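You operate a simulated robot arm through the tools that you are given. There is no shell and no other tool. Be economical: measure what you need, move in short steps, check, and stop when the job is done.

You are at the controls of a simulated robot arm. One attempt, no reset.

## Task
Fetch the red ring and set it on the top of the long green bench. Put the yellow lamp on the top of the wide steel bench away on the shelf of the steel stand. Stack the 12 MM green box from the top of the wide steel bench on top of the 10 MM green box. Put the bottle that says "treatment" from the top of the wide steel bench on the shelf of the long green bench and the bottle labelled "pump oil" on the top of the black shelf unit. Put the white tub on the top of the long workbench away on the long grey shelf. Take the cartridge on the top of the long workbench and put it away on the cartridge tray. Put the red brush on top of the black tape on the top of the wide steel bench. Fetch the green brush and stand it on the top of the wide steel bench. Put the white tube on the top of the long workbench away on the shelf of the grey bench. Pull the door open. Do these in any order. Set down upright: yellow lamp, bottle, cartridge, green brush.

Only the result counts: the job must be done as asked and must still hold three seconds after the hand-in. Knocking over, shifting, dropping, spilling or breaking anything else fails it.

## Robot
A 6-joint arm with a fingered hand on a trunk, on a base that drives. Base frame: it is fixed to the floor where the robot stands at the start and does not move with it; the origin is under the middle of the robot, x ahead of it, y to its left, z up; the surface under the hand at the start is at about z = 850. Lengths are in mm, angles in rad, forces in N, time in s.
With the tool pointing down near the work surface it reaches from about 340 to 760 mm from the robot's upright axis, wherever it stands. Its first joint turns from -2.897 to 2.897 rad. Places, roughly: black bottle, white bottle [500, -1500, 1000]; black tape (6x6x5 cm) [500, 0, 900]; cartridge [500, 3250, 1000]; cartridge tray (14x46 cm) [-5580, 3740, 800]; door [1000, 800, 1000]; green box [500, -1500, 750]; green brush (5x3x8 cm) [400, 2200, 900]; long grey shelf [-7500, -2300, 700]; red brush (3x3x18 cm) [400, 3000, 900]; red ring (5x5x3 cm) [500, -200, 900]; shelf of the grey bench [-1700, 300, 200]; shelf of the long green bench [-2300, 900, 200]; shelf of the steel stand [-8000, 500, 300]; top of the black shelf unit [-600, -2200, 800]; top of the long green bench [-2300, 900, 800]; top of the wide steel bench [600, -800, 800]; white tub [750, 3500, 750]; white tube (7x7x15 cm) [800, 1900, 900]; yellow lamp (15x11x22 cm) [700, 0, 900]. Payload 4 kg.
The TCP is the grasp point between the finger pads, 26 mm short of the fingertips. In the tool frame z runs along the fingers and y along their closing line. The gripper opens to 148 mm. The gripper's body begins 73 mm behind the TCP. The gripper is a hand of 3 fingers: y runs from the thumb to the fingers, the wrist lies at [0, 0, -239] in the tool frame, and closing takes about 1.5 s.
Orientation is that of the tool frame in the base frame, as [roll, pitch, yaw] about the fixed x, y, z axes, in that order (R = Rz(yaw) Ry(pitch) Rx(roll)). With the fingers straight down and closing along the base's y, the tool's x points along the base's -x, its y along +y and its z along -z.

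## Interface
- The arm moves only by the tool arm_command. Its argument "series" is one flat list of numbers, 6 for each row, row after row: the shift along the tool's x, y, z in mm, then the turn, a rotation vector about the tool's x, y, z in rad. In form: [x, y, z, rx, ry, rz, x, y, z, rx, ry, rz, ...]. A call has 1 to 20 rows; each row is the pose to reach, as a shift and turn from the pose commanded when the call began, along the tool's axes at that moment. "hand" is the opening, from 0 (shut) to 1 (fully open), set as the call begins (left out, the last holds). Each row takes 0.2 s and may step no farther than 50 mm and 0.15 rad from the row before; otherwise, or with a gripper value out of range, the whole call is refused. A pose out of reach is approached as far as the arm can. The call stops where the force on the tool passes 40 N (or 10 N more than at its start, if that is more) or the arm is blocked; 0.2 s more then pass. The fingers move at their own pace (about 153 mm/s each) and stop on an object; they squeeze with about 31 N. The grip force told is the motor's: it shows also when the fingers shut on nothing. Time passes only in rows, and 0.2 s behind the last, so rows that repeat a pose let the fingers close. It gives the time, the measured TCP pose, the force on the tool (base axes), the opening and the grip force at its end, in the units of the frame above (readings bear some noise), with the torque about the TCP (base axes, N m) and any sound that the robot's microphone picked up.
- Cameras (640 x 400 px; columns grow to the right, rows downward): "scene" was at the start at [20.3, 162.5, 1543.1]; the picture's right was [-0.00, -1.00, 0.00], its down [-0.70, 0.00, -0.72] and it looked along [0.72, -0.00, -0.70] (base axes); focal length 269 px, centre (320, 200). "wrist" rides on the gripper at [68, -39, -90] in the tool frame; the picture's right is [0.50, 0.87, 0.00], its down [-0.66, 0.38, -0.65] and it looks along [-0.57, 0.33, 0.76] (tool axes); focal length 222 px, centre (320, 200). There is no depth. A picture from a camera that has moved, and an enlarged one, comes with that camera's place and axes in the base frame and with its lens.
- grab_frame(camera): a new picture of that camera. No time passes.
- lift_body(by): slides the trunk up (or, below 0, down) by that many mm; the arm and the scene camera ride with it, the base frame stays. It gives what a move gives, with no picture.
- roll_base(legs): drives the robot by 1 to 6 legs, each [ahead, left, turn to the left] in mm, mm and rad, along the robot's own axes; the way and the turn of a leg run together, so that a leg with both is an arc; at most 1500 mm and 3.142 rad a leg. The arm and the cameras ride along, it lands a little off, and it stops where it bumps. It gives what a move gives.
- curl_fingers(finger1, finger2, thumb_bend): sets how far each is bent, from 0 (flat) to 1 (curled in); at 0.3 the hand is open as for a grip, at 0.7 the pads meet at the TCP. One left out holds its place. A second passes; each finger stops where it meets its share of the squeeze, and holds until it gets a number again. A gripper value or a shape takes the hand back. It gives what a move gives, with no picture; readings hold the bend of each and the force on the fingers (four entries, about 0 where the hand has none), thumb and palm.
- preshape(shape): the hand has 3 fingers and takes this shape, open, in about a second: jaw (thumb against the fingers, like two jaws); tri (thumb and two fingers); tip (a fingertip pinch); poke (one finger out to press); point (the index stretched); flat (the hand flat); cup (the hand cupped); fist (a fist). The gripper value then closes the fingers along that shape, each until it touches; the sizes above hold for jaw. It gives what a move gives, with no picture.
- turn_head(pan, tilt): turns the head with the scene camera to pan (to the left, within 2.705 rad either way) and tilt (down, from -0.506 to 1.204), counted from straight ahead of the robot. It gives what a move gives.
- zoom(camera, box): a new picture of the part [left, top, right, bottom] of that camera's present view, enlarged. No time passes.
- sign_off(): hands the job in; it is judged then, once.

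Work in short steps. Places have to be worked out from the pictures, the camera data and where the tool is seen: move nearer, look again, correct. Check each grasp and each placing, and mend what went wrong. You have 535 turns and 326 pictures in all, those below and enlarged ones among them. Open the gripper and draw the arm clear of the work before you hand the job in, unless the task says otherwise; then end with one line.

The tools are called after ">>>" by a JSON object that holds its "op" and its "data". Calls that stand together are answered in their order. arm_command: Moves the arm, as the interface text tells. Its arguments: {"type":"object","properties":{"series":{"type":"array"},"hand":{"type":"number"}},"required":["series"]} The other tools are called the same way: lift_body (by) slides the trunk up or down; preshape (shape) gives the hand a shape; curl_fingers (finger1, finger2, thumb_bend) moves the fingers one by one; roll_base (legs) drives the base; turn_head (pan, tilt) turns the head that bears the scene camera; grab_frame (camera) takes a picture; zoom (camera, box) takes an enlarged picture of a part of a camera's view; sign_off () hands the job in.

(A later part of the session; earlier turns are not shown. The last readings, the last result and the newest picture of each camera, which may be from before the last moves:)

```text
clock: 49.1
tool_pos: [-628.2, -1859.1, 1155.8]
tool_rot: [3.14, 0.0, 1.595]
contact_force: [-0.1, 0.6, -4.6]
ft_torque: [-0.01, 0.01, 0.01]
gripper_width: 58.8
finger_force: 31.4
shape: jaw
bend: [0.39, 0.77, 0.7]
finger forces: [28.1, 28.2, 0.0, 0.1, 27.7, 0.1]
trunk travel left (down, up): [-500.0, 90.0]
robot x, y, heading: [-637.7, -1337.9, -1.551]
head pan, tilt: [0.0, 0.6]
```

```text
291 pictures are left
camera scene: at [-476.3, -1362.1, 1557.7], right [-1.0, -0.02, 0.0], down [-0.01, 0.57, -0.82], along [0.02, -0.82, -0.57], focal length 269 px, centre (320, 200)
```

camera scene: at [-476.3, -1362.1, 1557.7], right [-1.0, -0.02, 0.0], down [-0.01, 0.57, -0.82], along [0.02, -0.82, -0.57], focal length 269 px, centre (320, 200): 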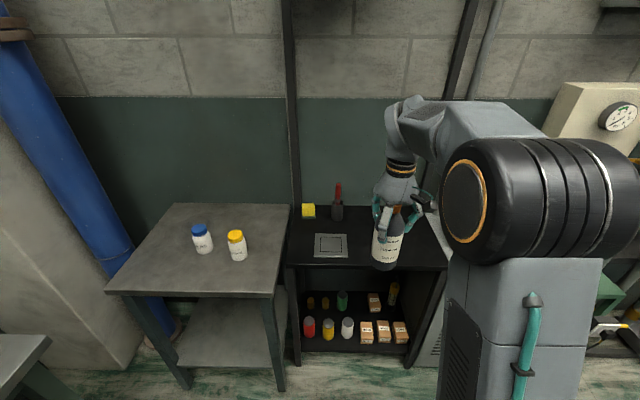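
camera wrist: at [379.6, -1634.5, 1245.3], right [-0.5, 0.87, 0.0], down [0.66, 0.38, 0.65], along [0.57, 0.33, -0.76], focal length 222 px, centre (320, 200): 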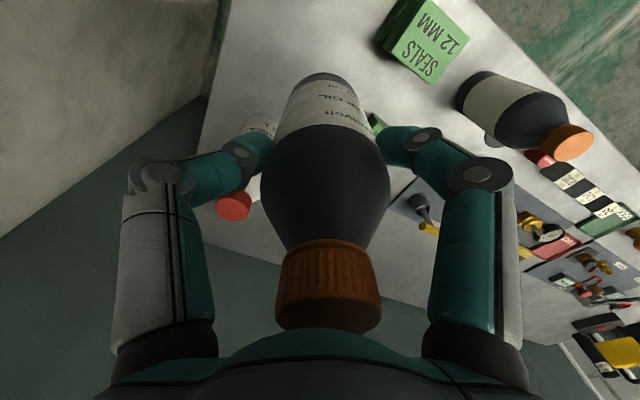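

The unit top spans about x −330…−940, y −2045…−2426. I zoom to see what's on it.

>>> {"op": "zoom", "data": {"camera": "scene", "box": [270, 170, 470, 295]}}

>>> {"op": "grab_frame", "data": {"camera": "wrist"}}

```text
3.20 times, centred on (370, 232) of scene
camera zoom: at [-476.3, -1362.1, 1557.7], right [-1.0, -0.02, 0.0], down [-0.01, 0.57, -0.82], along [0.02, -0.82, -0.57], focal length 861 px, centre (160, 96)
```

zoom: 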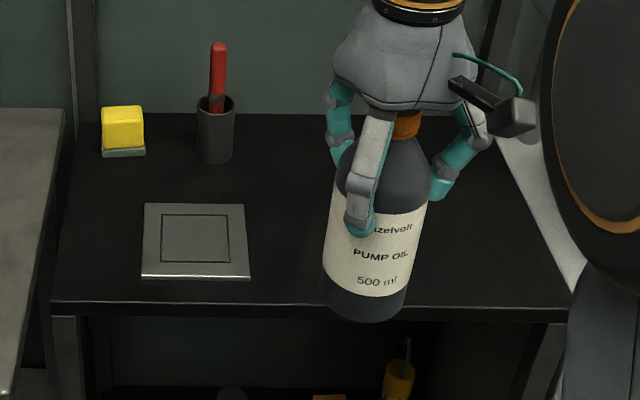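

```text
289 pictures are left
camera wrist: at [-668.2, -1791.9, 1244.9], right [0.85, 0.52, 0.0], down [0.39, -0.65, 0.65], along [0.34, -0.56, -0.76], focal length 222 px, centre (320, 200)
```

wrist: 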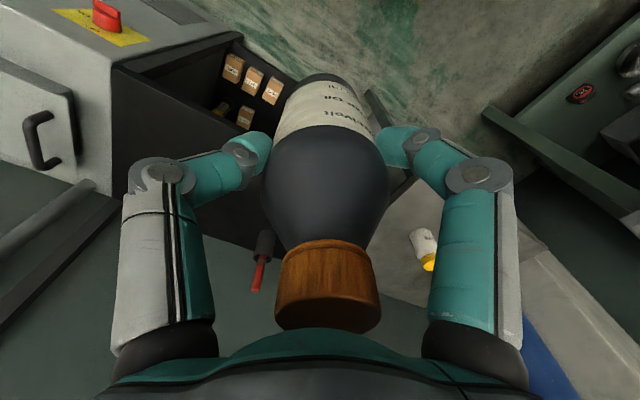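

Free spot at about (-700,-2190). I drive forward 330 and right 78 to put the bottle over it.

>>> {"op": "roll_base", "data": {"legs": [[0, -78, 0], [330, 0, 0]]}}

>>> {"op": "grab_frame", "data": {"camera": "scene"}}

>>> {"op": "grab_frame", "data": {"camera": "wrist"}}

```text
clock: 51.9
tool_pos: [-693.2, -2176.5, 1154.7]
tool_rot: [3.141, 0.001, 1.6]
contact_force: [0.4, -0.3, -3.9]
ft_torque: [-0.02, 0.01, -0.03]
gripper_width: 58.6
finger_force: 31.0
shape: jaw
bend: [0.39, 0.77, 0.7]
finger forces: [28.2, 28.4, 0.1, 0.0, 28.0, 0.0]
trunk travel left (down, up): [-500.0, 90.0]
robot x, y, heading: [-705.7, -1655.7, -1.548]
head pan, tilt: [0.0, 0.6]
```

```text
288 pictures are left
camera scene: at [-543.7, -1680.3, 1557.8], right [-1.0, -0.03, 0.0], down [-0.02, 0.57, -0.82], along [0.02, -0.82, -0.57], focal length 269 px, centre (320, 200)
```

scene: 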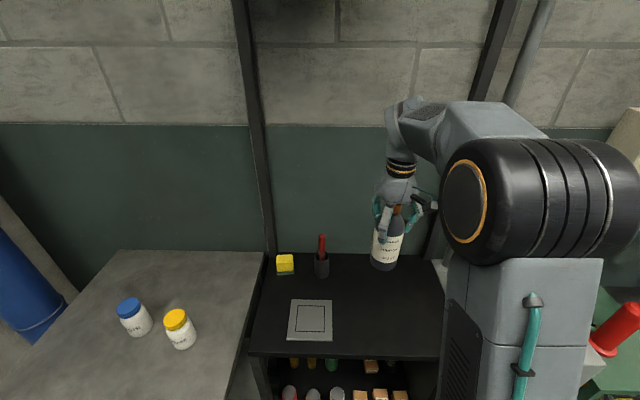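

```text
287 pictures are left
camera wrist: at [-733.4, -2111.0, 1244.7], right [0.85, 0.53, 0.0], down [0.4, -0.64, 0.65], along [0.34, -0.56, -0.76], focal length 222 px, centre (320, 200)
```

wrist: 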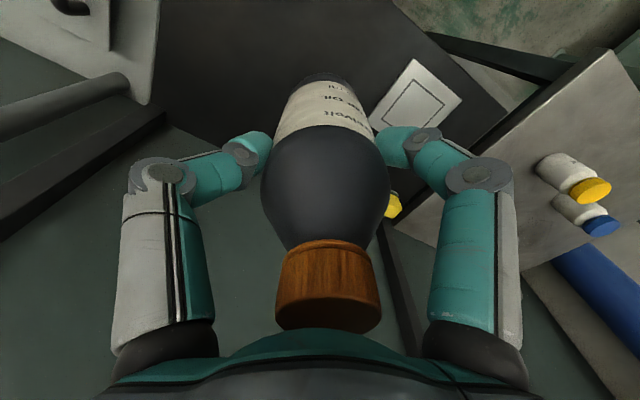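

Plate triangulation gives the unit top at z≈806. Bottle bottom is TCP−127, so I descend to z≈942.

>>> {"op": "arm_command", "data": {"series": [0, 0, 45, 0, 0, 0, 0, 0, 90, 0, 0, 0, 0, 0, 130, 0, 0, 0, 0, 0, 170, 0, 0, 0, 0, 0, 200, 0, 0, 0, 0, 0, 214, 0, 0, 0]}}

>>> {"op": "arm_command", "data": {"series": [0, 0, 4, 0, 0, 0, 0, 0, 4, 0, 0, 0]}}

>>> {"op": "grab_frame", "data": {"camera": "scene"}}

```text
clock: 53.3
tool_pos: [-690.2, -2176.8, 940.3]
tool_rot: [3.14, 0.0, 1.599]
contact_force: [0.5, -0.5, -5.3]
ft_torque: [-0.03, -0.02, 0.01]
gripper_width: 58.3
finger_force: 31.1
shape: jaw
bend: [0.39, 0.77, 0.7]
finger forces: [28.0, 28.4, 0.0, 0.0, 27.8, 0.1]
trunk travel left (down, up): [-500.0, 90.0]
robot x, y, heading: [-704.3, -1656.6, -1.543]
head pan, tilt: [0.0, 0.6]
```

```text
clock: 53.9
tool_pos: [-690.3, -2176.6, 936.0]
tool_rot: [3.139, -0.001, 1.6]
contact_force: [-1.0, -0.1, -4.3]
ft_torque: [-0.04, 0.02, 0.0]
gripper_width: 58.3
finger_force: 31.7
shape: jaw
bend: [0.39, 0.77, 0.7]
finger forces: [28.1, 28.3, 0.1, 0.0, 27.8, 0.0]
trunk travel left (down, up): [-500.0, 90.0]
robot x, y, heading: [-701.7, -1654.0, -1.546]
head pan, tilt: [0.0, 0.6]
```

```text
286 pictures are left
camera scene: at [-543.7, -1680.0, 1557.8], right [-1.0, -0.03, 0.0], down [-0.02, 0.56, -0.82], along [0.02, -0.82, -0.57], focal length 269 px, centre (320, 200)
```

scene: 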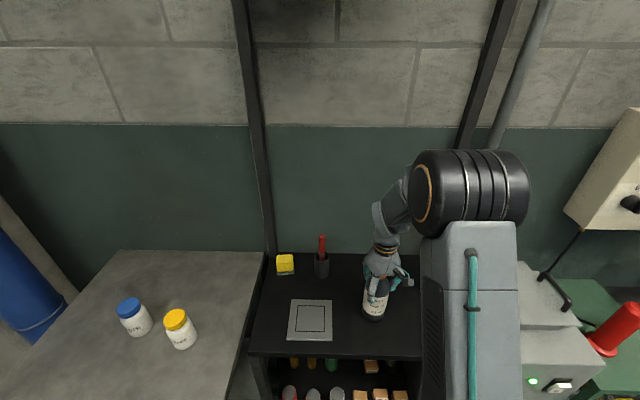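

Not yet touching; continue in 4 mm steps.

>>> {"op": "arm_command", "data": {"series": [0, 0, 4, 0, 0, 0, 0, 0, 4, 0, 0, 0]}}

>>> {"op": "arm_command", "data": {"series": [0, 0, 2, 0, 0, 0, 0, 0, 2, 0, 0, 0]}}

```text
clock: 54.5
tool_pos: [-692.1, -2177.4, 933.4]
tool_rot: [3.139, 0.0, 1.6]
contact_force: [-0.1, -0.8, -4.2]
ft_torque: [-0.03, -0.03, -0.01]
gripper_width: 58.5
finger_force: 30.7
shape: jaw
bend: [0.39, 0.77, 0.7]
finger forces: [28.2, 28.3, 0.0, 0.0, 27.8, 0.1]
trunk travel left (down, up): [-500.0, 90.0]
robot x, y, heading: [-709.3, -1657.5, -1.542]
head pan, tilt: [0.0, 0.6]
```

```text
clock: 55.1
tool_pos: [-692.2, -2177.1, 932.0]
tool_rot: [3.141, 0.0, 1.599]
contact_force: [0.0, 0.2, -4.8]
ft_torque: [-0.03, 0.01, 0.02]
gripper_width: 58.5
finger_force: 30.6
shape: jaw
bend: [0.39, 0.77, 0.7]
finger forces: [28.1, 28.3, 0.0, 0.0, 27.8, 0.0]
trunk travel left (down, up): [-500.0, 90.0]
robot x, y, heading: [-704.9, -1656.4, -1.542]
head pan, tilt: [0.0, 0.6]
```

Still carrying full weight; further 3 mm steps.

>>> {"op": "arm_command", "data": {"series": [0, 0, 3, 0, 0, 0, 0, 0, 3, 0, 0, 0]}}

>>> {"op": "arm_command", "data": {"series": [0, 0, 3, 0, 0, 0, 0, 0, 3, 0, 0, 0]}}

```text
clock: 55.7
tool_pos: [-692.8, -2177.5, 928.0]
tool_rot: [3.14, -0.001, 1.601]
contact_force: [-0.3, 0.6, -4.5]
ft_torque: [-0.04, 0.0, -0.01]
gripper_width: 58.5
finger_force: 31.0
shape: jaw
bend: [0.39, 0.77, 0.7]
finger forces: [28.0, 28.3, 0.0, 0.1, 27.8, 0.0]
trunk travel left (down, up): [-500.0, 90.0]
robot x, y, heading: [-704.8, -1656.6, -1.54]
head pan, tilt: [0.0, 0.6]
```

```text
clock: 56.3
tool_pos: [-692.5, -2177.0, 926.9]
tool_rot: [3.14, 0.004, 1.602]
contact_force: [0.1, -0.4, 10.5]
ft_torque: [0.04, 0.05, 0.01]
gripper_width: 58.3
finger_force: 31.0
shape: jaw
bend: [0.39, 0.77, 0.7]
finger forces: [29.8, 29.8, 0.1, 0.0, 29.2, 0.0]
trunk travel left (down, up): [-500.0, 90.0]
robot x, y, heading: [-704.4, -1654.8, -1.539]
head pan, tilt: [0.0, 0.6]
```

Touched down (top z≈800). I release and rise.

>>> {"op": "arm_command", "data": {"series": [0, 0, 0, 0, 0, 0, 0, 0, 0, 0, 0, 0, 0, 0, 0, 0, 0, 0, 0, 0, 0, 0, 0, 0, 0, 0, 0, 0, 0, 0], "hand": 0.8}}

>>> {"op": "arm_command", "data": {"series": [0, 0, -40, 0, 0, 0, 0, 0, -80, 0, 0, 0, 0, 0, -120, 0, 0, 0, 0, 0, -160, 0, 0, 0, 0, 0, -200, 0, 0, 0, 0, 0, -230, 0, 0, 0]}}

>>> {"op": "grab_frame", "data": {"camera": "scene"}}

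```text
clock: 57.5
tool_pos: [-691.9, -2177.2, 925.3]
tool_rot: [3.14, -0.001, 1.601]
contact_force: [0.2, -0.2, -0.4]
ft_torque: [0.0, -0.02, 0.01]
gripper_width: 118.2
finger_force: 0.1
shape: jaw
bend: [0.26, 0.26, 0.48]
finger forces: [0.0, 0.0, 0.1, 0.1, 0.0, 0.0]
trunk travel left (down, up): [-500.0, 90.0]
robot x, y, heading: [-708.4, -1654.1, -1.543]
head pan, tilt: [0.0, 0.6]
```

```text
clock: 58.9
tool_pos: [-693.1, -2176.5, 1155.6]
tool_rot: [3.14, -0.001, 1.601]
contact_force: [-0.9, 0.0, -0.9]
ft_torque: [0.03, 0.02, -0.01]
gripper_width: 118.1
finger_force: 0.0
shape: jaw
bend: [0.25, 0.25, 0.48]
finger forces: [0.1, 0.1, 0.0, 0.0, 0.0, 0.0]
trunk travel left (down, up): [-500.0, 90.0]
robot x, y, heading: [-700.9, -1659.0, -1.542]
head pan, tilt: [0.0, 0.6]
```

```text
285 pictures are left
camera scene: at [-543.7, -1679.5, 1557.8], right [-1.0, -0.03, 0.0], down [-0.02, 0.56, -0.83], along [0.02, -0.82, -0.56], focal length 269 px, centre (320, 200)
```

scene: 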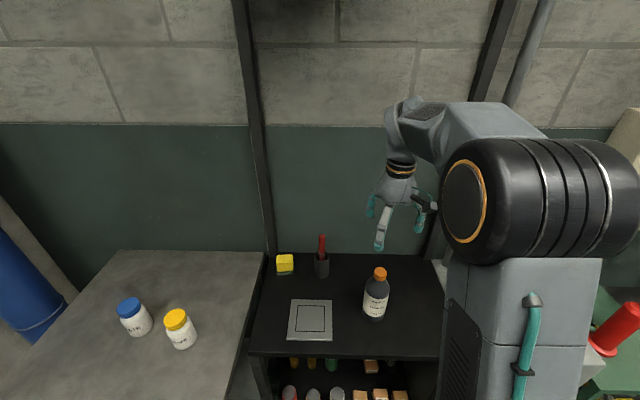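

Pump oil is placed. Back to the wide steel bench for the "treatment" bottle.

>>> {"op": "roll_base", "data": {"legs": [[-260, 0, 0], [0, 0, 1.543], [630, 0, 0], [0, -195, 0]]}}

>>> {"op": "turn_head", "data": {"pan": -0.2, "tilt": 0.75}}

>>> {"op": "grab_frame", "data": {"camera": "wrist"}}

>>> {"op": "grab_frame", "data": {"camera": "scene"}}

```text
clock: 68.9
tool_pos: [448.7, -1582.2, 1155.7]
tool_rot: [3.14, 0.0, -3.124]
contact_force: [0.0, 0.2, 0.2]
ft_torque: [-0.02, -0.02, 0.02]
gripper_width: 118.2
finger_force: 0.2
shape: jaw
bend: [0.25, 0.25, 0.48]
finger forces: [0.0, 0.1, 0.0, 0.1, 0.1, 0.0]
trunk travel left (down, up): [-500.0, 90.0]
robot x, y, heading: [-71.3, -1584.6, 0.014]
head pan, tilt: [0.0, 0.6]
```

```text
clock: 69.6
tool_pos: [448.0, -1581.8, 1155.1]
tool_rot: [3.14, 0.001, -3.124]
contact_force: [-0.3, -0.5, 0.2]
ft_torque: [-0.04, -0.02, 0.0]
gripper_width: 118.0
finger_force: 0.1
shape: jaw
bend: [0.25, 0.25, 0.48]
finger forces: [0.1, 0.0, 0.0, 0.1, 0.1, 0.0]
trunk travel left (down, up): [-500.0, 90.0]
robot x, y, heading: [-74.8, -1580.6, 0.014]
head pan, tilt: [-0.201, 0.75]
```

```text
284 pictures are left
camera wrist: at [382.3, -1621.8, 1243.6], right [-0.51, 0.86, 0.0], down [0.65, 0.39, 0.65], along [0.56, 0.34, -0.76], focal length 222 px, centre (320, 200)
```

wrist: 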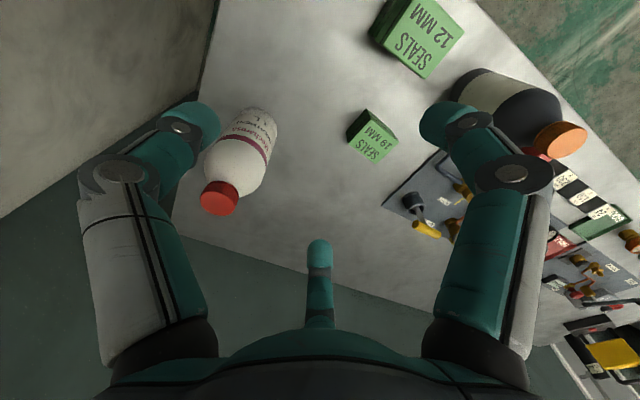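

```text
283 pictures are left
camera scene: at [-54.8, -1440.0, 1545.0], right [-0.18, -0.98, 0.0], down [-0.67, 0.12, -0.73], along [0.72, -0.13, -0.68], focal length 269 px, centre (320, 200)
```

scene: 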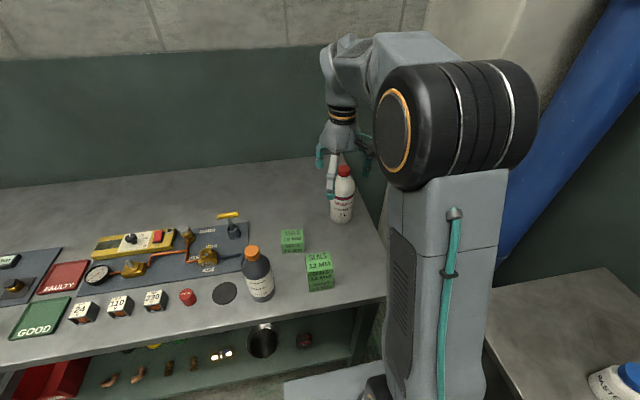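

I zoom for a precise position of the white bottle.

>>> {"op": "zoom", "data": {"camera": "scene", "box": [264, 140, 424, 240]}}

>>> {"op": "zoom", "data": {"camera": "wrist", "box": [160, 110, 320, 210]}}

```text
4.00 times, centred on (344, 190) of scene
camera zoom: at [-54.8, -1440.0, 1545.0], right [-0.18, -0.98, 0.0], down [-0.67, 0.12, -0.73], along [0.72, -0.13, -0.68], focal length 1076 px, centre (224, 240)
```

zoom: 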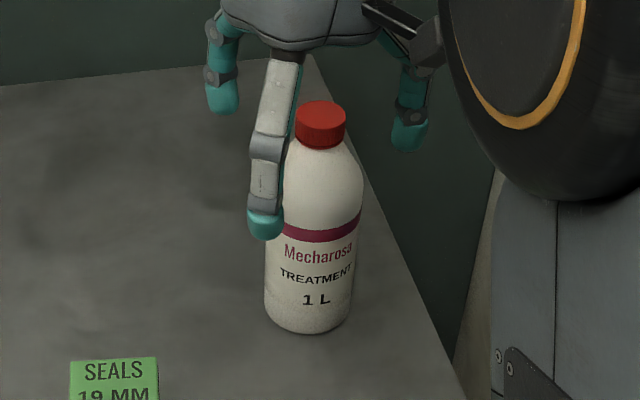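

```text
4.00 times, centred on (240, 160) of wrist
camera zoom: at [382.3, -1621.8, 1243.6], right [-0.51, 0.86, 0.0], down [0.65, 0.39, 0.65], along [0.56, 0.34, -0.76], focal length 888 px, centre (640, 360)
```

zoom: 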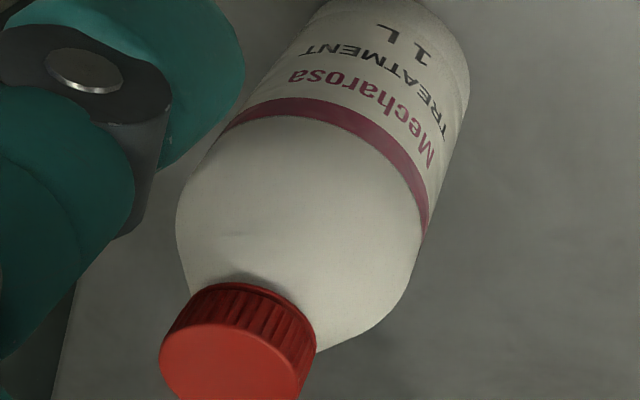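

Bottle centre ≈(583,-1637), height ≈205. For a shelf placing I'll grasp it from the side: back the base 150, then pitch the tool to horizontal (pointing +x) at z≈1155.

>>> {"op": "roll_base", "data": {"legs": [[-150, 0, 0]]}}

>>> {"op": "arm_command", "data": {"series": [-14, -5, 0, 0, -0.143, 0, -28, -10, 0, 0, -0.286, 0, -42, -16, 0, 0, -0.428, 0, -56, -21, 0, 0, -0.571, 0, -70, -26, 0, 0, -0.714, 0, -84, -31, 0, 0, -0.857, 0, -98, -37, 0, 0, -1.0, 0, -110, -42, 0, 0, -1.142, 0, -124, -47, 0, 0, -1.285, 0, -138, -52, 0, 0, -1.428, 0, -151, -58, 0, 0, -1.571, 0]}}

>>> {"op": "grab_frame", "data": {"camera": "wrist"}}

>>> {"op": "grab_frame", "data": {"camera": "scene"}}

```text
clock: 71.0
tool_pos: [299.6, -1584.2, 1155.1]
tool_rot: [3.14, 0.0, -3.123]
contact_force: [0.2, 0.1, 0.7]
ft_torque: [0.01, -0.03, 0.0]
gripper_width: 118.2
finger_force: 0.1
shape: jaw
bend: [0.25, 0.25, 0.48]
finger forces: [0.1, 0.0, 0.0, 0.1, 0.0, 0.0]
trunk travel left (down, up): [-500.0, 90.0]
robot x, y, heading: [-221.2, -1587.1, 0.017]
head pan, tilt: [-0.201, 0.75]
```

```text
clock: 73.4
tool_pos: [450.0, -1639.8, 1153.8]
tool_rot: [1.419, 1.566, 1.438]
contact_force: [0.5, 0.2, 0.9]
ft_torque: [0.02, -0.01, 0.02]
gripper_width: 118.2
finger_force: 0.1
shape: jaw
bend: [0.25, 0.25, 0.48]
finger forces: [0.0, 0.0, 0.0, 0.0, 0.0, 0.0]
out of reach, approached as far as the arm can: row 7, 8, 9
trunk travel left (down, up): [-500.0, 90.0]
robot x, y, heading: [-222.1, -1586.8, 0.021]
head pan, tilt: [-0.201, 0.75]
```

```text
280 pictures are left
camera wrist: at [361.9, -1680.0, 1085.5], right [-0.01, 0.87, -0.5], down [-0.66, 0.36, 0.66], along [0.75, 0.34, 0.57], focal length 222 px, centre (320, 200)
```

wrist: 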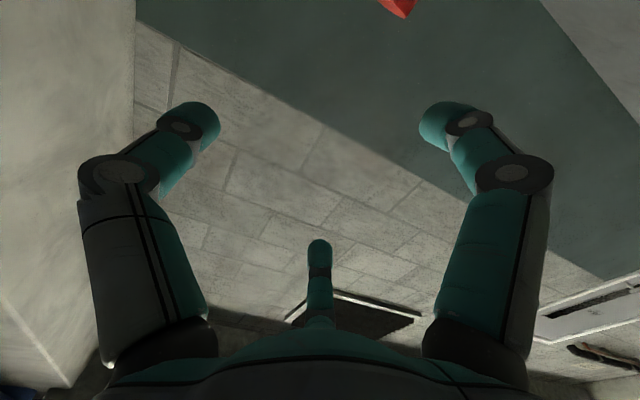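

```text
279 pictures are left
camera scene: at [-204.1, -1442.4, 1545.0], right [-0.18, -0.98, 0.0], down [-0.67, 0.13, -0.73], along [0.72, -0.13, -0.68], focal length 269 px, centre (320, 200)
```

scene: 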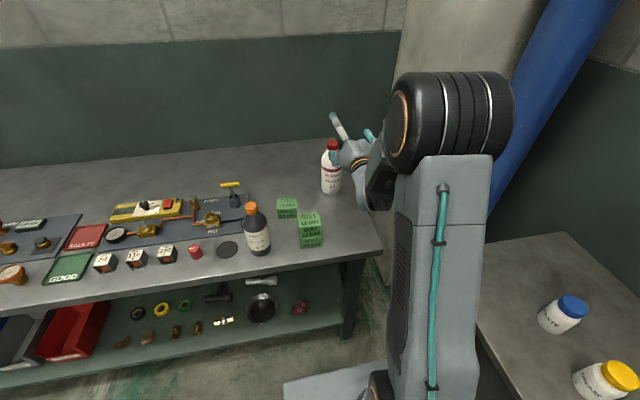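

Tool is horizontal at y≈-1640. I lower the trunk 200 mm to bring it to mid-bottle height, fingers staying short of the bottle.

>>> {"op": "lift_body", "data": {"by": -198}}

>>> {"op": "grab_frame", "data": {"camera": "scene"}}

>>> {"op": "grab_frame", "data": {"camera": "wrist"}}

```text
clock: 75.5
tool_pos: [450.0, -1640.3, 957.8]
tool_rot: [1.128, 1.569, 1.143]
contact_force: [0.3, -0.2, 0.0]
ft_torque: [0.03, -0.04, -0.01]
gripper_width: 117.7
finger_force: 0.1
shape: jaw
bend: [0.25, 0.25, 0.48]
finger forces: [0.0, 0.0, 0.0, 0.0, 0.0, 0.0]
trunk travel left (down, up): [-302.0, 288.0]
robot x, y, heading: [-221.7, -1587.8, 0.013]
head pan, tilt: [-0.201, 0.75]
```

```text
278 pictures are left
camera scene: at [-204.3, -1442.4, 1347.0], right [-0.18, -0.98, 0.0], down [-0.67, 0.13, -0.73], along [0.72, -0.13, -0.68], focal length 269 px, centre (320, 200)
```

scene: 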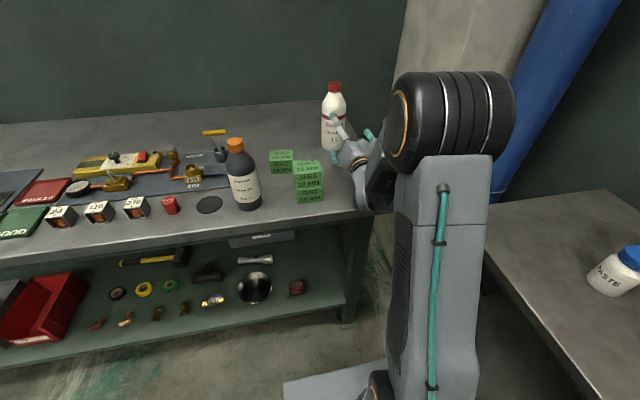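

```text
277 pictures are left
camera wrist: at [361.8, -1680.1, 888.1], right [-0.01, 0.87, -0.5], down [-0.66, 0.37, 0.66], along [0.75, 0.34, 0.57], focal length 222 px, centre (320, 200)
```

wrist: 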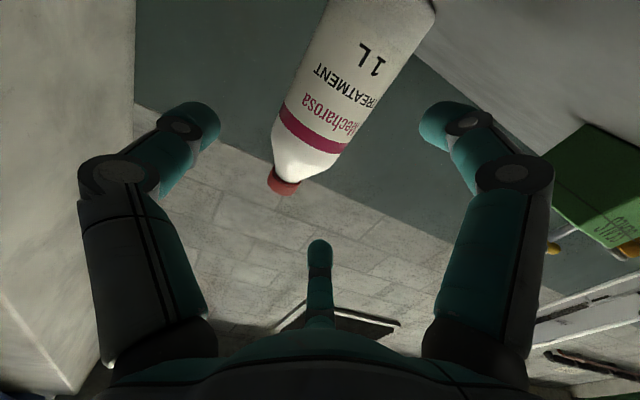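

The bottle axis lines up with the TCP. I advance 130 mm along the tool.

>>> {"op": "arm_command", "data": {"series": [0, 0, 35, 0, 0, 0, 0, 0, 70, 0, 0, 0, 0, 0, 100, 0, 0, 0, 0, 0, 130, 0, 0, 0]}}

>>> {"op": "grab_frame", "data": {"camera": "wrist"}}

>>> {"op": "zoom", "data": {"camera": "scene", "box": [264, 70, 424, 170]}}

```text
clock: 76.5
tool_pos: [581.6, -1637.5, 956.6]
tool_rot: [1.301, 1.567, 1.321]
contact_force: [-1.9, 1.2, -1.1]
ft_torque: [0.07, 0.08, 0.04]
gripper_width: 118.6
finger_force: 0.1
shape: jaw
bend: [0.24, 0.25, 0.48]
finger forces: [1.4, 0.1, 0.0, 0.0, 0.0, 0.1]
trunk travel left (down, up): [-302.0, 288.0]
robot x, y, heading: [-224.5, -1589.2, 0.017]
head pan, tilt: [-0.201, 0.75]
```

```text
276 pictures are left
camera wrist: at [493.7, -1677.4, 888.1], right [-0.01, 0.87, -0.5], down [-0.66, 0.37, 0.66], along [0.75, 0.34, 0.57], focal length 222 px, centre (320, 200)
```

wrist: 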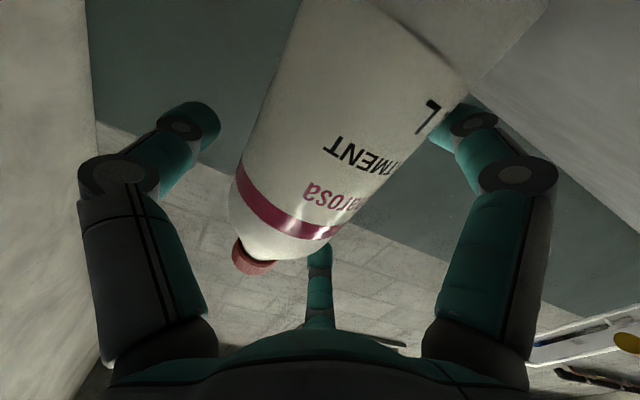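

```text
4.00 times, centred on (344, 120) of scene
camera zoom: at [-204.7, -1442.2, 1346.9], right [-0.18, -0.98, 0.0], down [-0.67, 0.13, -0.73], along [0.72, -0.13, -0.68], focal length 1076 px, centre (224, 520)
```

zoom: 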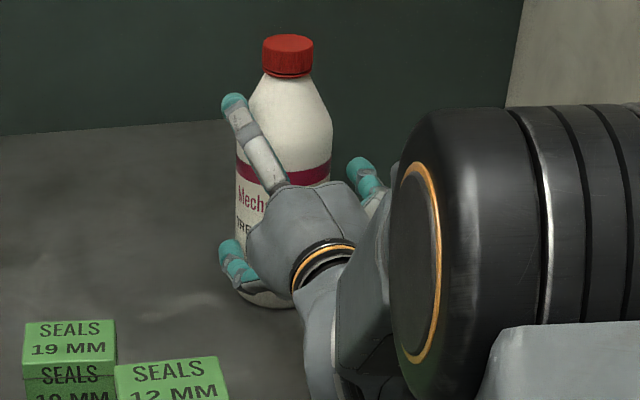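

Finger 1 just brushes the bottle; I shift +5 mm in y and close.

>>> {"op": "arm_command", "data": {"series": [0, 6, 0, 0, 0, 0, 0, 6, 0, 0, 0, 0]}}

>>> {"op": "arm_command", "data": {"series": [0, 0, 0, 0, 0, 0, 0, 0, 0, 0, 0, 0, 0, 0, 0, 0, 0, 0, 0, 0, 0, 0, 0, 0, 0, 0, 0, 0, 0, 0, 0, 0, 0, 0, 0, 0, 0, 0, 0, 0, 0, 0], "hand": 0}}

>>> {"op": "grab_frame", "data": {"camera": "wrist"}}

```text
clock: 77.1
tool_pos: [581.1, -1631.8, 957.4]
tool_rot: [1.128, 1.567, 1.145]
contact_force: [-0.1, 0.2, 0.1]
ft_torque: [0.05, 0.0, -0.03]
gripper_width: 118.3
finger_force: 0.0
shape: jaw
bend: [0.25, 0.25, 0.48]
finger forces: [0.0, 0.0, 0.0, 0.0, 0.1, 0.1]
trunk travel left (down, up): [-302.0, 288.0]
robot x, y, heading: [-221.0, -1587.4, 0.015]
head pan, tilt: [-0.201, 0.75]
```

```text
clock: 78.7
tool_pos: [580.4, -1630.4, 959.2]
tool_rot: [0.262, 1.567, 0.281]
contact_force: [2.3, 2.0, 10.3]
ft_torque: [0.42, -0.21, -0.04]
gripper_width: 80.4
finger_force: 31.1
shape: jaw
bend: [0.79, 0.35, 0.7]
finger forces: [18.0, 26.2, 0.1, 0.0, 33.1, 0.0]
trunk travel left (down, up): [-302.0, 288.0]
robot x, y, heading: [-224.3, -1589.3, 0.013]
head pan, tilt: [-0.201, 0.75]
```

```text
274 pictures are left
camera wrist: at [492.1, -1671.5, 889.3], right [-0.01, 0.87, -0.5], down [-0.66, 0.37, 0.65], along [0.75, 0.34, 0.57], focal length 222 px, centre (320, 200)
```

wrist: 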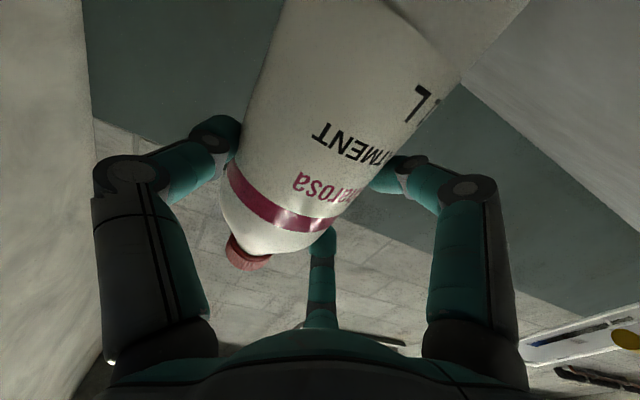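

Gripped (80 mm). I lift 60 mm and check that it hangs straight.

>>> {"op": "arm_command", "data": {"series": [-15, 0, 0, 0, 0, 0, -35, 0, 0, 0, 0, 0, -60, 0, 0, 0, 0, 0, -80, 0, 0, 0, 0, 0]}}

>>> {"op": "grab_frame", "data": {"camera": "wrist"}}

>>> {"op": "zoom", "data": {"camera": "scene", "box": [244, 40, 404, 140]}}

```text
clock: 79.7
tool_pos: [581.2, -1631.1, 1036.0]
tool_rot: [2.639, 1.568, 2.658]
contact_force: [-0.2, -0.5, -9.4]
ft_torque: [0.22, 0.28, -0.02]
gripper_width: 73.5
finger_force: 31.0
shape: jaw
bend: [0.8, 0.78, 0.7]
finger forces: [18.6, 24.3, 0.0, 0.0, 35.6, 0.1]
trunk travel left (down, up): [-302.0, 288.0]
robot x, y, heading: [-221.6, -1588.0, 0.016]
head pan, tilt: [-0.201, 0.75]
```

```text
273 pictures are left
camera wrist: at [492.9, -1671.2, 968.6], right [-0.02, 0.87, -0.5], down [-0.66, 0.37, 0.66], along [0.75, 0.34, 0.57], focal length 222 px, centre (320, 200)
```

wrist: 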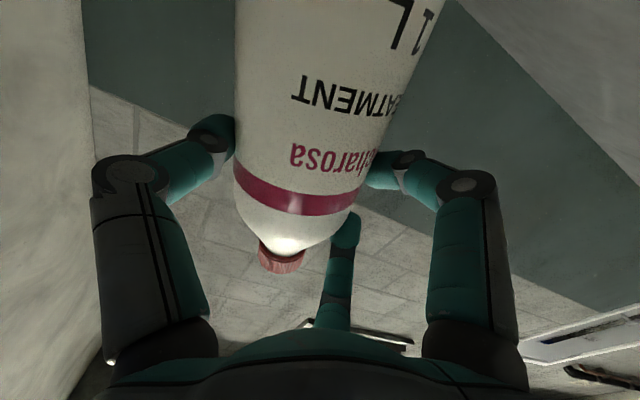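

```text
4.00 times, centred on (324, 90) of scene
camera zoom: at [-203.3, -1442.5, 1346.8], right [-0.18, -0.98, 0.0], down [-0.67, 0.13, -0.73], along [0.72, -0.13, -0.68], focal length 1076 px, centre (304, 640)
```

zoom: 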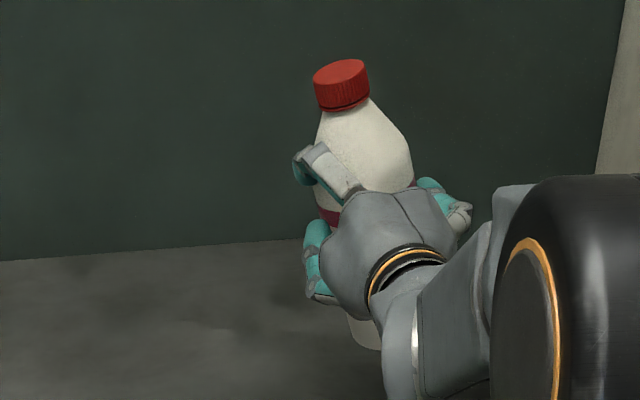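

The bottle rolled about 17° in the grip (upper finger slid onto its shoulder). I'll roll the tool to bring it upright, set it back down, and regrasp lower with the hand pitched.

>>> {"op": "arm_command", "data": {"series": [0, 0, 0, 0, 0, 0.1, 0, 0, 0, 0, 0, 0.2, 0, 0, 0, 0, 0, 0.3, 0, 0, 0, 0, 0, 0.3]}}

>>> {"op": "zoom", "data": {"camera": "scene", "box": [244, 40, 404, 140]}}

>>> {"op": "grab_frame", "data": {"camera": "wrist"}}

```text
clock: 80.7
tool_pos: [580.6, -1630.8, 1037.6]
tool_rot: [1.575, 1.269, 1.59]
contact_force: [-0.5, -0.2, -10.0]
ft_torque: [0.14, 0.31, 0.0]
gripper_width: 73.8
finger_force: 31.4
shape: jaw
bend: [0.8, 0.78, 0.7]
finger forces: [17.5, 23.5, 0.0, 0.0, 36.9, 0.0]
trunk travel left (down, up): [-302.0, 288.0]
robot x, y, heading: [-220.7, -1588.7, 0.02]
head pan, tilt: [-0.201, 0.75]
```

```text
4.00 times, centred on (324, 90) of scene
camera zoom: at [-203.3, -1442.4, 1346.9], right [-0.18, -0.98, 0.0], down [-0.67, 0.13, -0.73], along [0.72, -0.13, -0.68], focal length 1076 px, centre (304, 640)
```

zoom: 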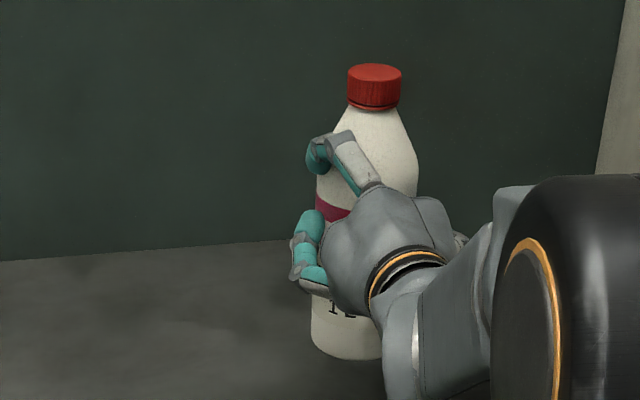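

```text
270 pictures are left
camera wrist: at [492.1, -1649.6, 959.3], right [-0.02, 0.98, -0.22], down [-0.66, 0.15, 0.74], along [0.75, 0.16, 0.64], focal length 222 px, centre (320, 200)
```

wrist: 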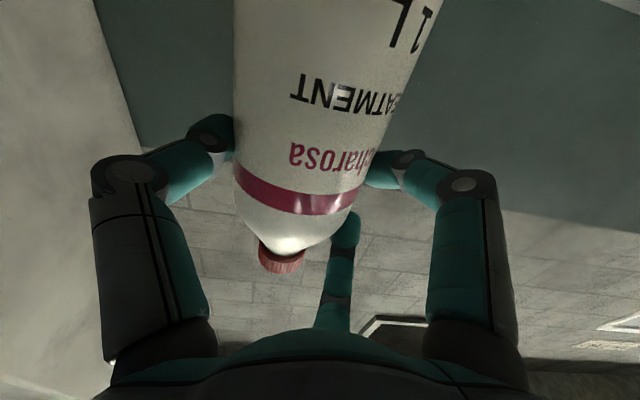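

The bottle is now upright and firmly held with the tool rolled 0.3 — good enough to carry. I back away from the bench, retract the arm, and turn left to face −x.

>>> {"op": "roll_base", "data": {"legs": [[-600, 0, 0]]}}

>>> {"op": "arm_command", "data": {"series": [0, 0, -40, 0, 0, 0, 0, 0, -80, 0, 0, 0, 0, 0, -120, 0, 0, 0, 0, 0, -160, 0, 0, 0]}}

>>> {"op": "roll_base", "data": {"legs": [[0, 450, 0], [0, 0, 1.571], [0, 0, 1.571]]}}

>>> {"op": "turn_head", "data": {"pan": 0, "tilt": 0.3}}

>>> {"op": "grab_frame", "data": {"camera": "scene"}}

```text
clock: 84.1
tool_pos: [-26.1, -1639.7, 1037.1]
tool_rot: [1.572, 1.271, 1.593]
contact_force: [-0.9, 0.0, -10.0]
ft_torque: [0.13, 0.32, -0.02]
gripper_width: 73.4
finger_force: 30.6
shape: jaw
bend: [0.8, 0.78, 0.7]
finger forces: [17.6, 23.5, 0.0, 0.0, 37.0, 0.1]
trunk travel left (down, up): [-302.0, 288.0]
robot x, y, heading: [-827.8, -1601.0, 0.02]
head pan, tilt: [-0.201, 0.75]
```

```text
clock: 85.1
tool_pos: [-185.5, -1641.1, 1036.0]
tool_rot: [1.572, 1.27, 1.591]
contact_force: [0.3, 0.1, -10.3]
ft_torque: [0.12, 0.27, -0.01]
gripper_width: 74.2
finger_force: 31.2
shape: jaw
bend: [0.8, 0.78, 0.7]
finger forces: [18.0, 23.2, 0.0, 0.1, 37.1, 0.0]
trunk travel left (down, up): [-302.0, 288.0]
robot x, y, heading: [-829.1, -1600.5, 0.022]
head pan, tilt: [-0.201, 0.75]
```

```text
clock: 95.5
tool_pos: [-1475.2, -1099.2, 1037.4]
tool_rot: [1.575, 1.269, -1.564]
contact_force: [-0.5, 0.8, -10.7]
ft_torque: [-0.15, -0.28, -0.03]
gripper_width: 73.5
finger_force: 31.4
shape: jaw
bend: [0.8, 0.78, 0.7]
finger forces: [16.3, 23.1, 0.0, 0.0, 36.1, 0.1]
trunk travel left (down, up): [-302.0, 288.0]
robot x, y, heading: [-834.1, -1152.7, -3.137]
head pan, tilt: [-0.201, 0.75]
```

```text
clock: 96.4
tool_pos: [-1476.7, -1099.6, 1038.2]
tool_rot: [1.575, 1.269, -1.562]
contact_force: [-0.4, -0.5, -9.9]
ft_torque: [-0.1, -0.32, 0.01]
gripper_width: 73.5
finger_force: 30.7
shape: jaw
bend: [0.8, 0.78, 0.7]
finger forces: [16.7, 23.2, 0.0, 0.0, 36.4, 0.1]
trunk travel left (down, up): [-302.0, 288.0]
robot x, y, heading: [-836.3, -1151.5, -3.135]
head pan, tilt: [0.0, 0.3]
```

```text
269 pictures are left
camera scene: at [-868.5, -1311.8, 1387.2], right [0.0, 1.0, 0.0], down [0.3, 0.0, -0.95], along [-0.95, 0.0, -0.3], focal length 269 px, centre (320, 200)
```

scene: 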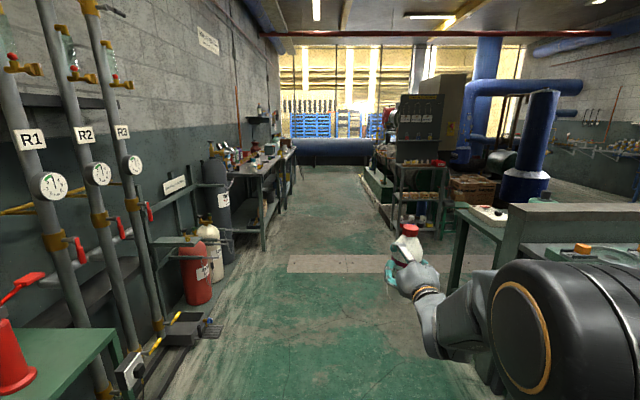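

I see a green bench behind the partition. I drive ahead to x≈-2300 and look to the right (north).

>>> {"op": "roll_base", "data": {"legs": [[1500, 0, 0]]}}

>>> {"op": "turn_head", "data": {"pan": -1.0, "tilt": 0.3}}

>>> {"op": "grab_frame", "data": {"camera": "scene"}}

>>> {"op": "turn_head", "data": {"pan": -1.8, "tilt": 0.3}}

>>> {"op": "grab_frame", "data": {"camera": "scene"}}

```text
clock: 103.8
tool_pos: [-2969.0, -1110.2, 1036.9]
tool_rot: [1.575, 1.268, -1.557]
contact_force: [-0.5, 0.0, -9.9]
ft_torque: [-0.1, -0.28, -0.01]
gripper_width: 73.5
finger_force: 31.1
shape: jaw
bend: [0.8, 0.78, 0.7]
finger forces: [16.7, 23.1, 0.0, 0.1, 36.5, 0.0]
trunk travel left (down, up): [-302.0, 288.0]
robot x, y, heading: [-2325.9, -1160.5, -3.132]
head pan, tilt: [0.0, 0.3]
```

```text
clock: 105.1
tool_pos: [-2969.4, -1110.9, 1035.3]
tool_rot: [1.575, 1.268, -1.558]
contact_force: [1.1, 0.0, -9.5]
ft_torque: [-0.11, -0.27, 0.0]
gripper_width: 73.2
finger_force: 31.4
shape: jaw
bend: [0.8, 0.78, 0.7]
finger forces: [16.6, 23.2, 0.0, 0.0, 36.5, 0.1]
trunk travel left (down, up): [-302.0, 288.0]
robot x, y, heading: [-2327.3, -1163.4, -3.136]
head pan, tilt: [-1.0, 0.3]
```

```text
268 pictures are left
camera scene: at [-2318.7, -1241.3, 1387.3], right [0.84, 0.55, 0.0], down [0.16, -0.25, -0.96], along [-0.52, 0.8, -0.3], focal length 269 px, centre (320, 200)
```

scene: 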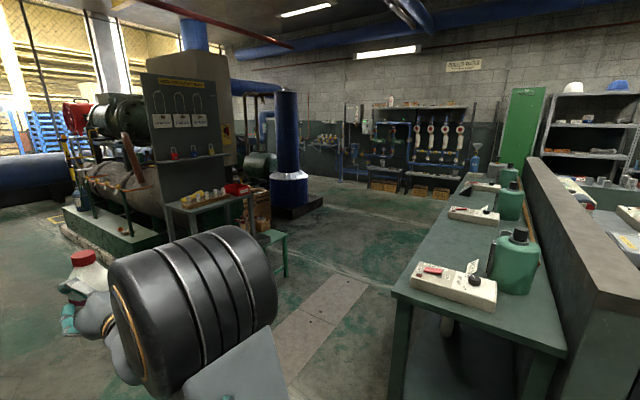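

```text
clock: 106.2
tool_pos: [-2968.4, -1111.2, 1036.9]
tool_rot: [1.577, 1.269, -1.557]
contact_force: [-1.0, -0.2, -10.2]
ft_torque: [-0.09, -0.27, -0.01]
gripper_width: 73.5
finger_force: 31.1
shape: jaw
bend: [0.8, 0.78, 0.7]
finger forces: [16.8, 23.3, 0.0, 0.0, 36.5, 0.0]
trunk travel left (down, up): [-302.0, 288.0]
robot x, y, heading: [-2325.5, -1162.5, -3.133]
head pan, tilt: [-1.799, 0.3]
```

```text
267 pictures are left
camera scene: at [-2247.2, -1228.3, 1387.3], right [0.98, -0.22, 0.0], down [-0.06, -0.29, -0.96], along [0.21, 0.93, -0.3], focal length 269 px, centre (320, 200)
```

scene: 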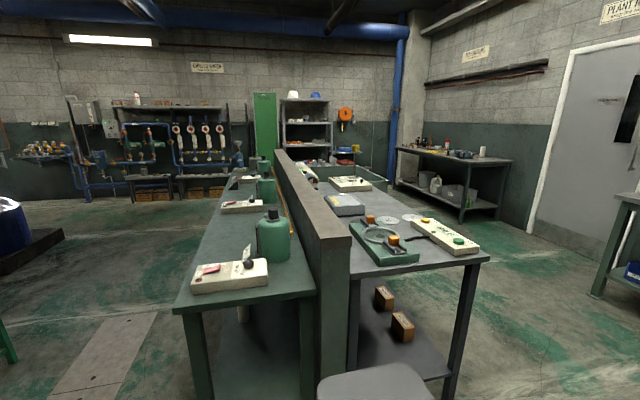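

The long green bench runs along y from ≈-480 northward, front edge x≈-2534. I'll go to x≈-3250, turn right to face +x, then travel north to y≈-200 first.

>>> {"op": "roll_base", "data": {"legs": [[930, 0, 0], [0, 0, -1.571], [0, 0, -1.571]]}}

>>> {"op": "turn_head", "data": {"pan": 0.5, "tilt": 0.4}}

>>> {"op": "grab_frame", "data": {"camera": "scene"}}

```text
clock: 118.8
tool_pos: [-2610.3, -1241.3, 1036.0]
tool_rot: [1.577, 1.268, 1.548]
contact_force: [0.3, 0.0, -10.2]
ft_torque: [0.14, 0.27, 0.06]
gripper_width: 72.7
finger_force: 30.6
shape: jaw
bend: [0.8, 0.79, 0.7]
finger forces: [15.9, 22.2, 0.1, 0.0, 35.5, 0.0]
trunk travel left (down, up): [-302.0, 288.0]
robot x, y, heading: [-3252.9, -1163.6, -0.027]
head pan, tilt: [-1.799, 0.3]
```

```text
clock: 120.9
tool_pos: [-2609.4, -1242.0, 1037.5]
tool_rot: [1.578, 1.27, 1.551]
contact_force: [-0.3, 0.1, -9.6]
ft_torque: [0.1, 0.33, -0.03]
gripper_width: 72.6
finger_force: 30.7
shape: jaw
bend: [0.8, 0.79, 0.7]
finger forces: [16.2, 22.4, 0.0, 0.0, 35.7, 0.0]
trunk travel left (down, up): [-302.0, 288.0]
robot x, y, heading: [-3250.3, -1166.9, -0.026]
head pan, tilt: [0.499, 0.4]
```

```text
266 pictures are left
camera scene: at [-3223.4, -962.5, 1378.0], right [0.45, -0.89, 0.0], down [-0.35, -0.18, -0.92], along [0.82, 0.42, -0.39], focal length 269 px, centre (320, 200)
```

scene: 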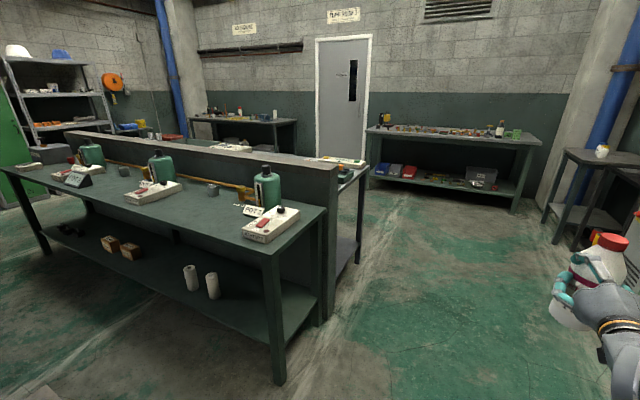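

Shelf front edge is ≈(x −2469), with rolls near y≈200–345; free place around y≈−90. I align heading, drive left (north) ~1130, and back a little for margin.

>>> {"op": "roll_base", "data": {"legs": [[-60, 0, 0.027], [0, 1134, 0]]}}

>>> {"op": "lift_body", "data": {"by": -300}}

>>> {"op": "turn_head", "data": {"pan": -0.15, "tilt": 0.5}}

>>> {"op": "grab_frame", "data": {"camera": "scene"}}

```text
clock: 127.2
tool_pos: [-2668.4, -97.1, 1036.4]
tool_rot: [1.578, 1.268, 1.583]
contact_force: [0.1, -1.3, -9.7]
ft_torque: [0.13, 0.26, -0.05]
gripper_width: 72.9
finger_force: 30.9
shape: jaw
bend: [0.8, 0.79, 0.7]
finger forces: [16.1, 22.4, 0.0, 0.1, 35.8, 0.0]
trunk travel left (down, up): [-302.0, 288.0]
robot x, y, heading: [-3310.1, -42.3, 0.003]
head pan, tilt: [0.499, 0.4]
```

```text
clock: 130.2
tool_pos: [-2668.9, -96.6, 736.5]
tool_rot: [1.578, 1.27, 1.583]
contact_force: [0.5, -0.7, -9.7]
ft_torque: [0.06, 0.28, -0.01]
gripper_width: 72.5
finger_force: 30.8
shape: jaw
bend: [0.8, 0.79, 0.7]
finger forces: [16.2, 22.3, 0.0, 0.0, 35.8, 0.1]
trunk travel left (down, up): [-2.0, 588.0]
robot x, y, heading: [-3310.3, -43.3, 0.002]
head pan, tilt: [0.499, 0.4]
```

```text
clock: 131.2
tool_pos: [-2668.9, -97.0, 736.0]
tool_rot: [1.58, 1.267, 1.582]
contact_force: [-0.4, 0.3, -10.3]
ft_torque: [0.11, 0.32, -0.01]
gripper_width: 72.6
finger_force: 30.7
shape: jaw
bend: [0.8, 0.79, 0.7]
finger forces: [16.2, 22.2, 0.0, 0.0, 35.8, 0.1]
trunk travel left (down, up): [-2.0, 588.0]
robot x, y, heading: [-3310.5, -42.7, 0.005]
head pan, tilt: [-0.15, 0.499]
```

```text
265 pictures are left
camera scene: at [-3282.8, 104.6, 1068.9], right [-0.15, -0.99, 0.0], down [-0.47, 0.07, -0.88], along [0.87, -0.13, -0.48], focal length 269 px, centre (320, 200)
```

scene: 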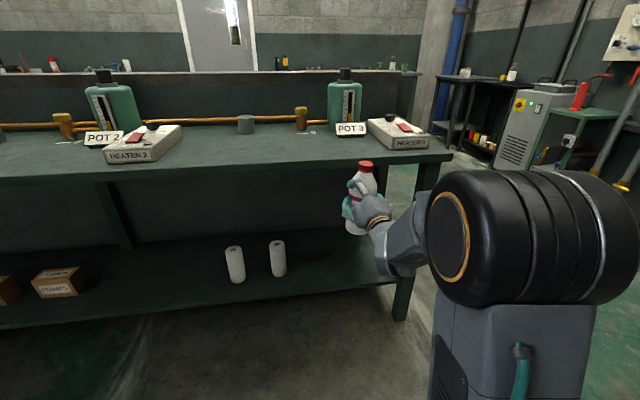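

Clear view: shelf surface z≈190, bottle in front of the bench edge at y≈−97. I lower the arm 200 mm first (tool is rolled, so mixing x/y).

>>> {"op": "arm_command", "data": {"series": [38, -12, 0, 0, 0, 0, 76, -24, 0, 0, 0, 0, 115, -35, 0, 0, 0, 0, 153, -47, 0, 0, 0, 0, 191, -59, 0, 0, 0, 0]}}

>>> {"op": "arm_command", "data": {"series": [38, -12, 0, 0, 0, 0, 76, -24, 0, 0, 0, 0, 115, -35, 0, 0, 0, 0, 153, -47, 0, 0, 0, 0, 178, -55, 0, 0, 0, 0]}}

>>> {"op": "grab_frame", "data": {"camera": "scene"}}

```text
clock: 132.4
tool_pos: [-2670.5, -96.0, 536.9]
tool_rot: [1.575, 1.268, 1.578]
contact_force: [-0.2, 0.3, -9.1]
ft_torque: [0.1, 0.33, -0.01]
gripper_width: 72.6
finger_force: 31.8
shape: jaw
bend: [0.8, 0.79, 0.7]
finger forces: [16.6, 22.6, 0.0, 0.0, 36.4, 0.1]
trunk travel left (down, up): [-2.0, 588.0]
robot x, y, heading: [-3310.3, -41.3, 0.003]
head pan, tilt: [-0.15, 0.499]
```

```text
clock: 133.6
tool_pos: [-2670.3, -98.1, 350.5]
tool_rot: [1.574, 1.269, 1.578]
contact_force: [-0.1, -0.1, -9.4]
ft_torque: [0.12, 0.34, 0.01]
gripper_width: 72.3
finger_force: 31.0
shape: jaw
bend: [0.8, 0.79, 0.7]
finger forces: [16.3, 22.1, 0.1, 0.0, 35.7, 0.0]
trunk travel left (down, up): [-2.0, 588.0]
robot x, y, heading: [-3311.9, -46.4, 0.006]
head pan, tilt: [-0.15, 0.499]
```

```text
264 pictures are left
camera scene: at [-3282.9, 104.5, 1068.9], right [-0.15, -0.99, 0.0], down [-0.47, 0.07, -0.88], along [0.87, -0.13, -0.48], focal length 269 px, centre (320, 200)
```

scene: 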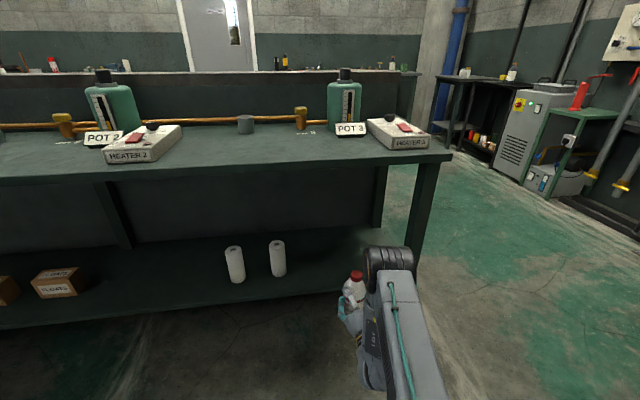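

The arm reaches low. I drive forward 150 and view before extending in over the shelf.

>>> {"op": "roll_base", "data": {"legs": [[150, 0, 0]]}}

>>> {"op": "grab_frame", "data": {"camera": "scene"}}

>>> {"op": "grab_frame", "data": {"camera": "wrist"}}

```text
clock: 135.0
tool_pos: [-2520.5, -98.1, 351.8]
tool_rot: [1.575, 1.268, 1.576]
contact_force: [0.3, 0.3, 0.2]
ft_torque: [0.03, 0.0, 0.0]
gripper_width: 39.0
finger_force: 31.1
shape: jaw
bend: [0.83, 0.84, 0.77]
finger forces: [0.4, 0.1, 0.1, 0.0, 0.1, 0.1]
trunk travel left (down, up): [-2.0, 588.0]
robot x, y, heading: [-3162.5, -46.7, 0.001]
head pan, tilt: [-0.15, 0.499]
```

```text
263 pictures are left
camera scene: at [-3133.2, 104.9, 1068.9], right [-0.15, -0.99, 0.0], down [-0.47, 0.07, -0.88], along [0.87, -0.13, -0.48], focal length 269 px, centre (320, 200)
```

scene: 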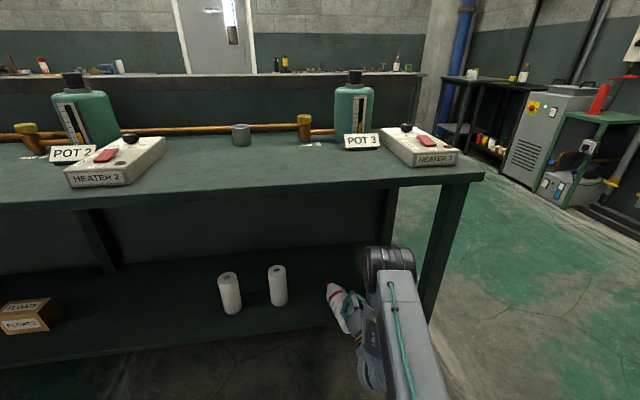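

```text
262 pictures are left
camera wrist: at [-2610.6, -115.6, 273.5], right [0.0, 0.98, -0.22], down [-0.65, 0.16, 0.74], along [0.76, 0.15, 0.64], focal length 222 px, centre (320, 200)
```

wrist: 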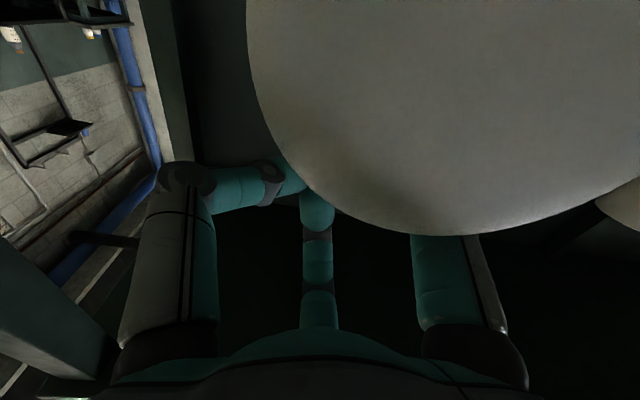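

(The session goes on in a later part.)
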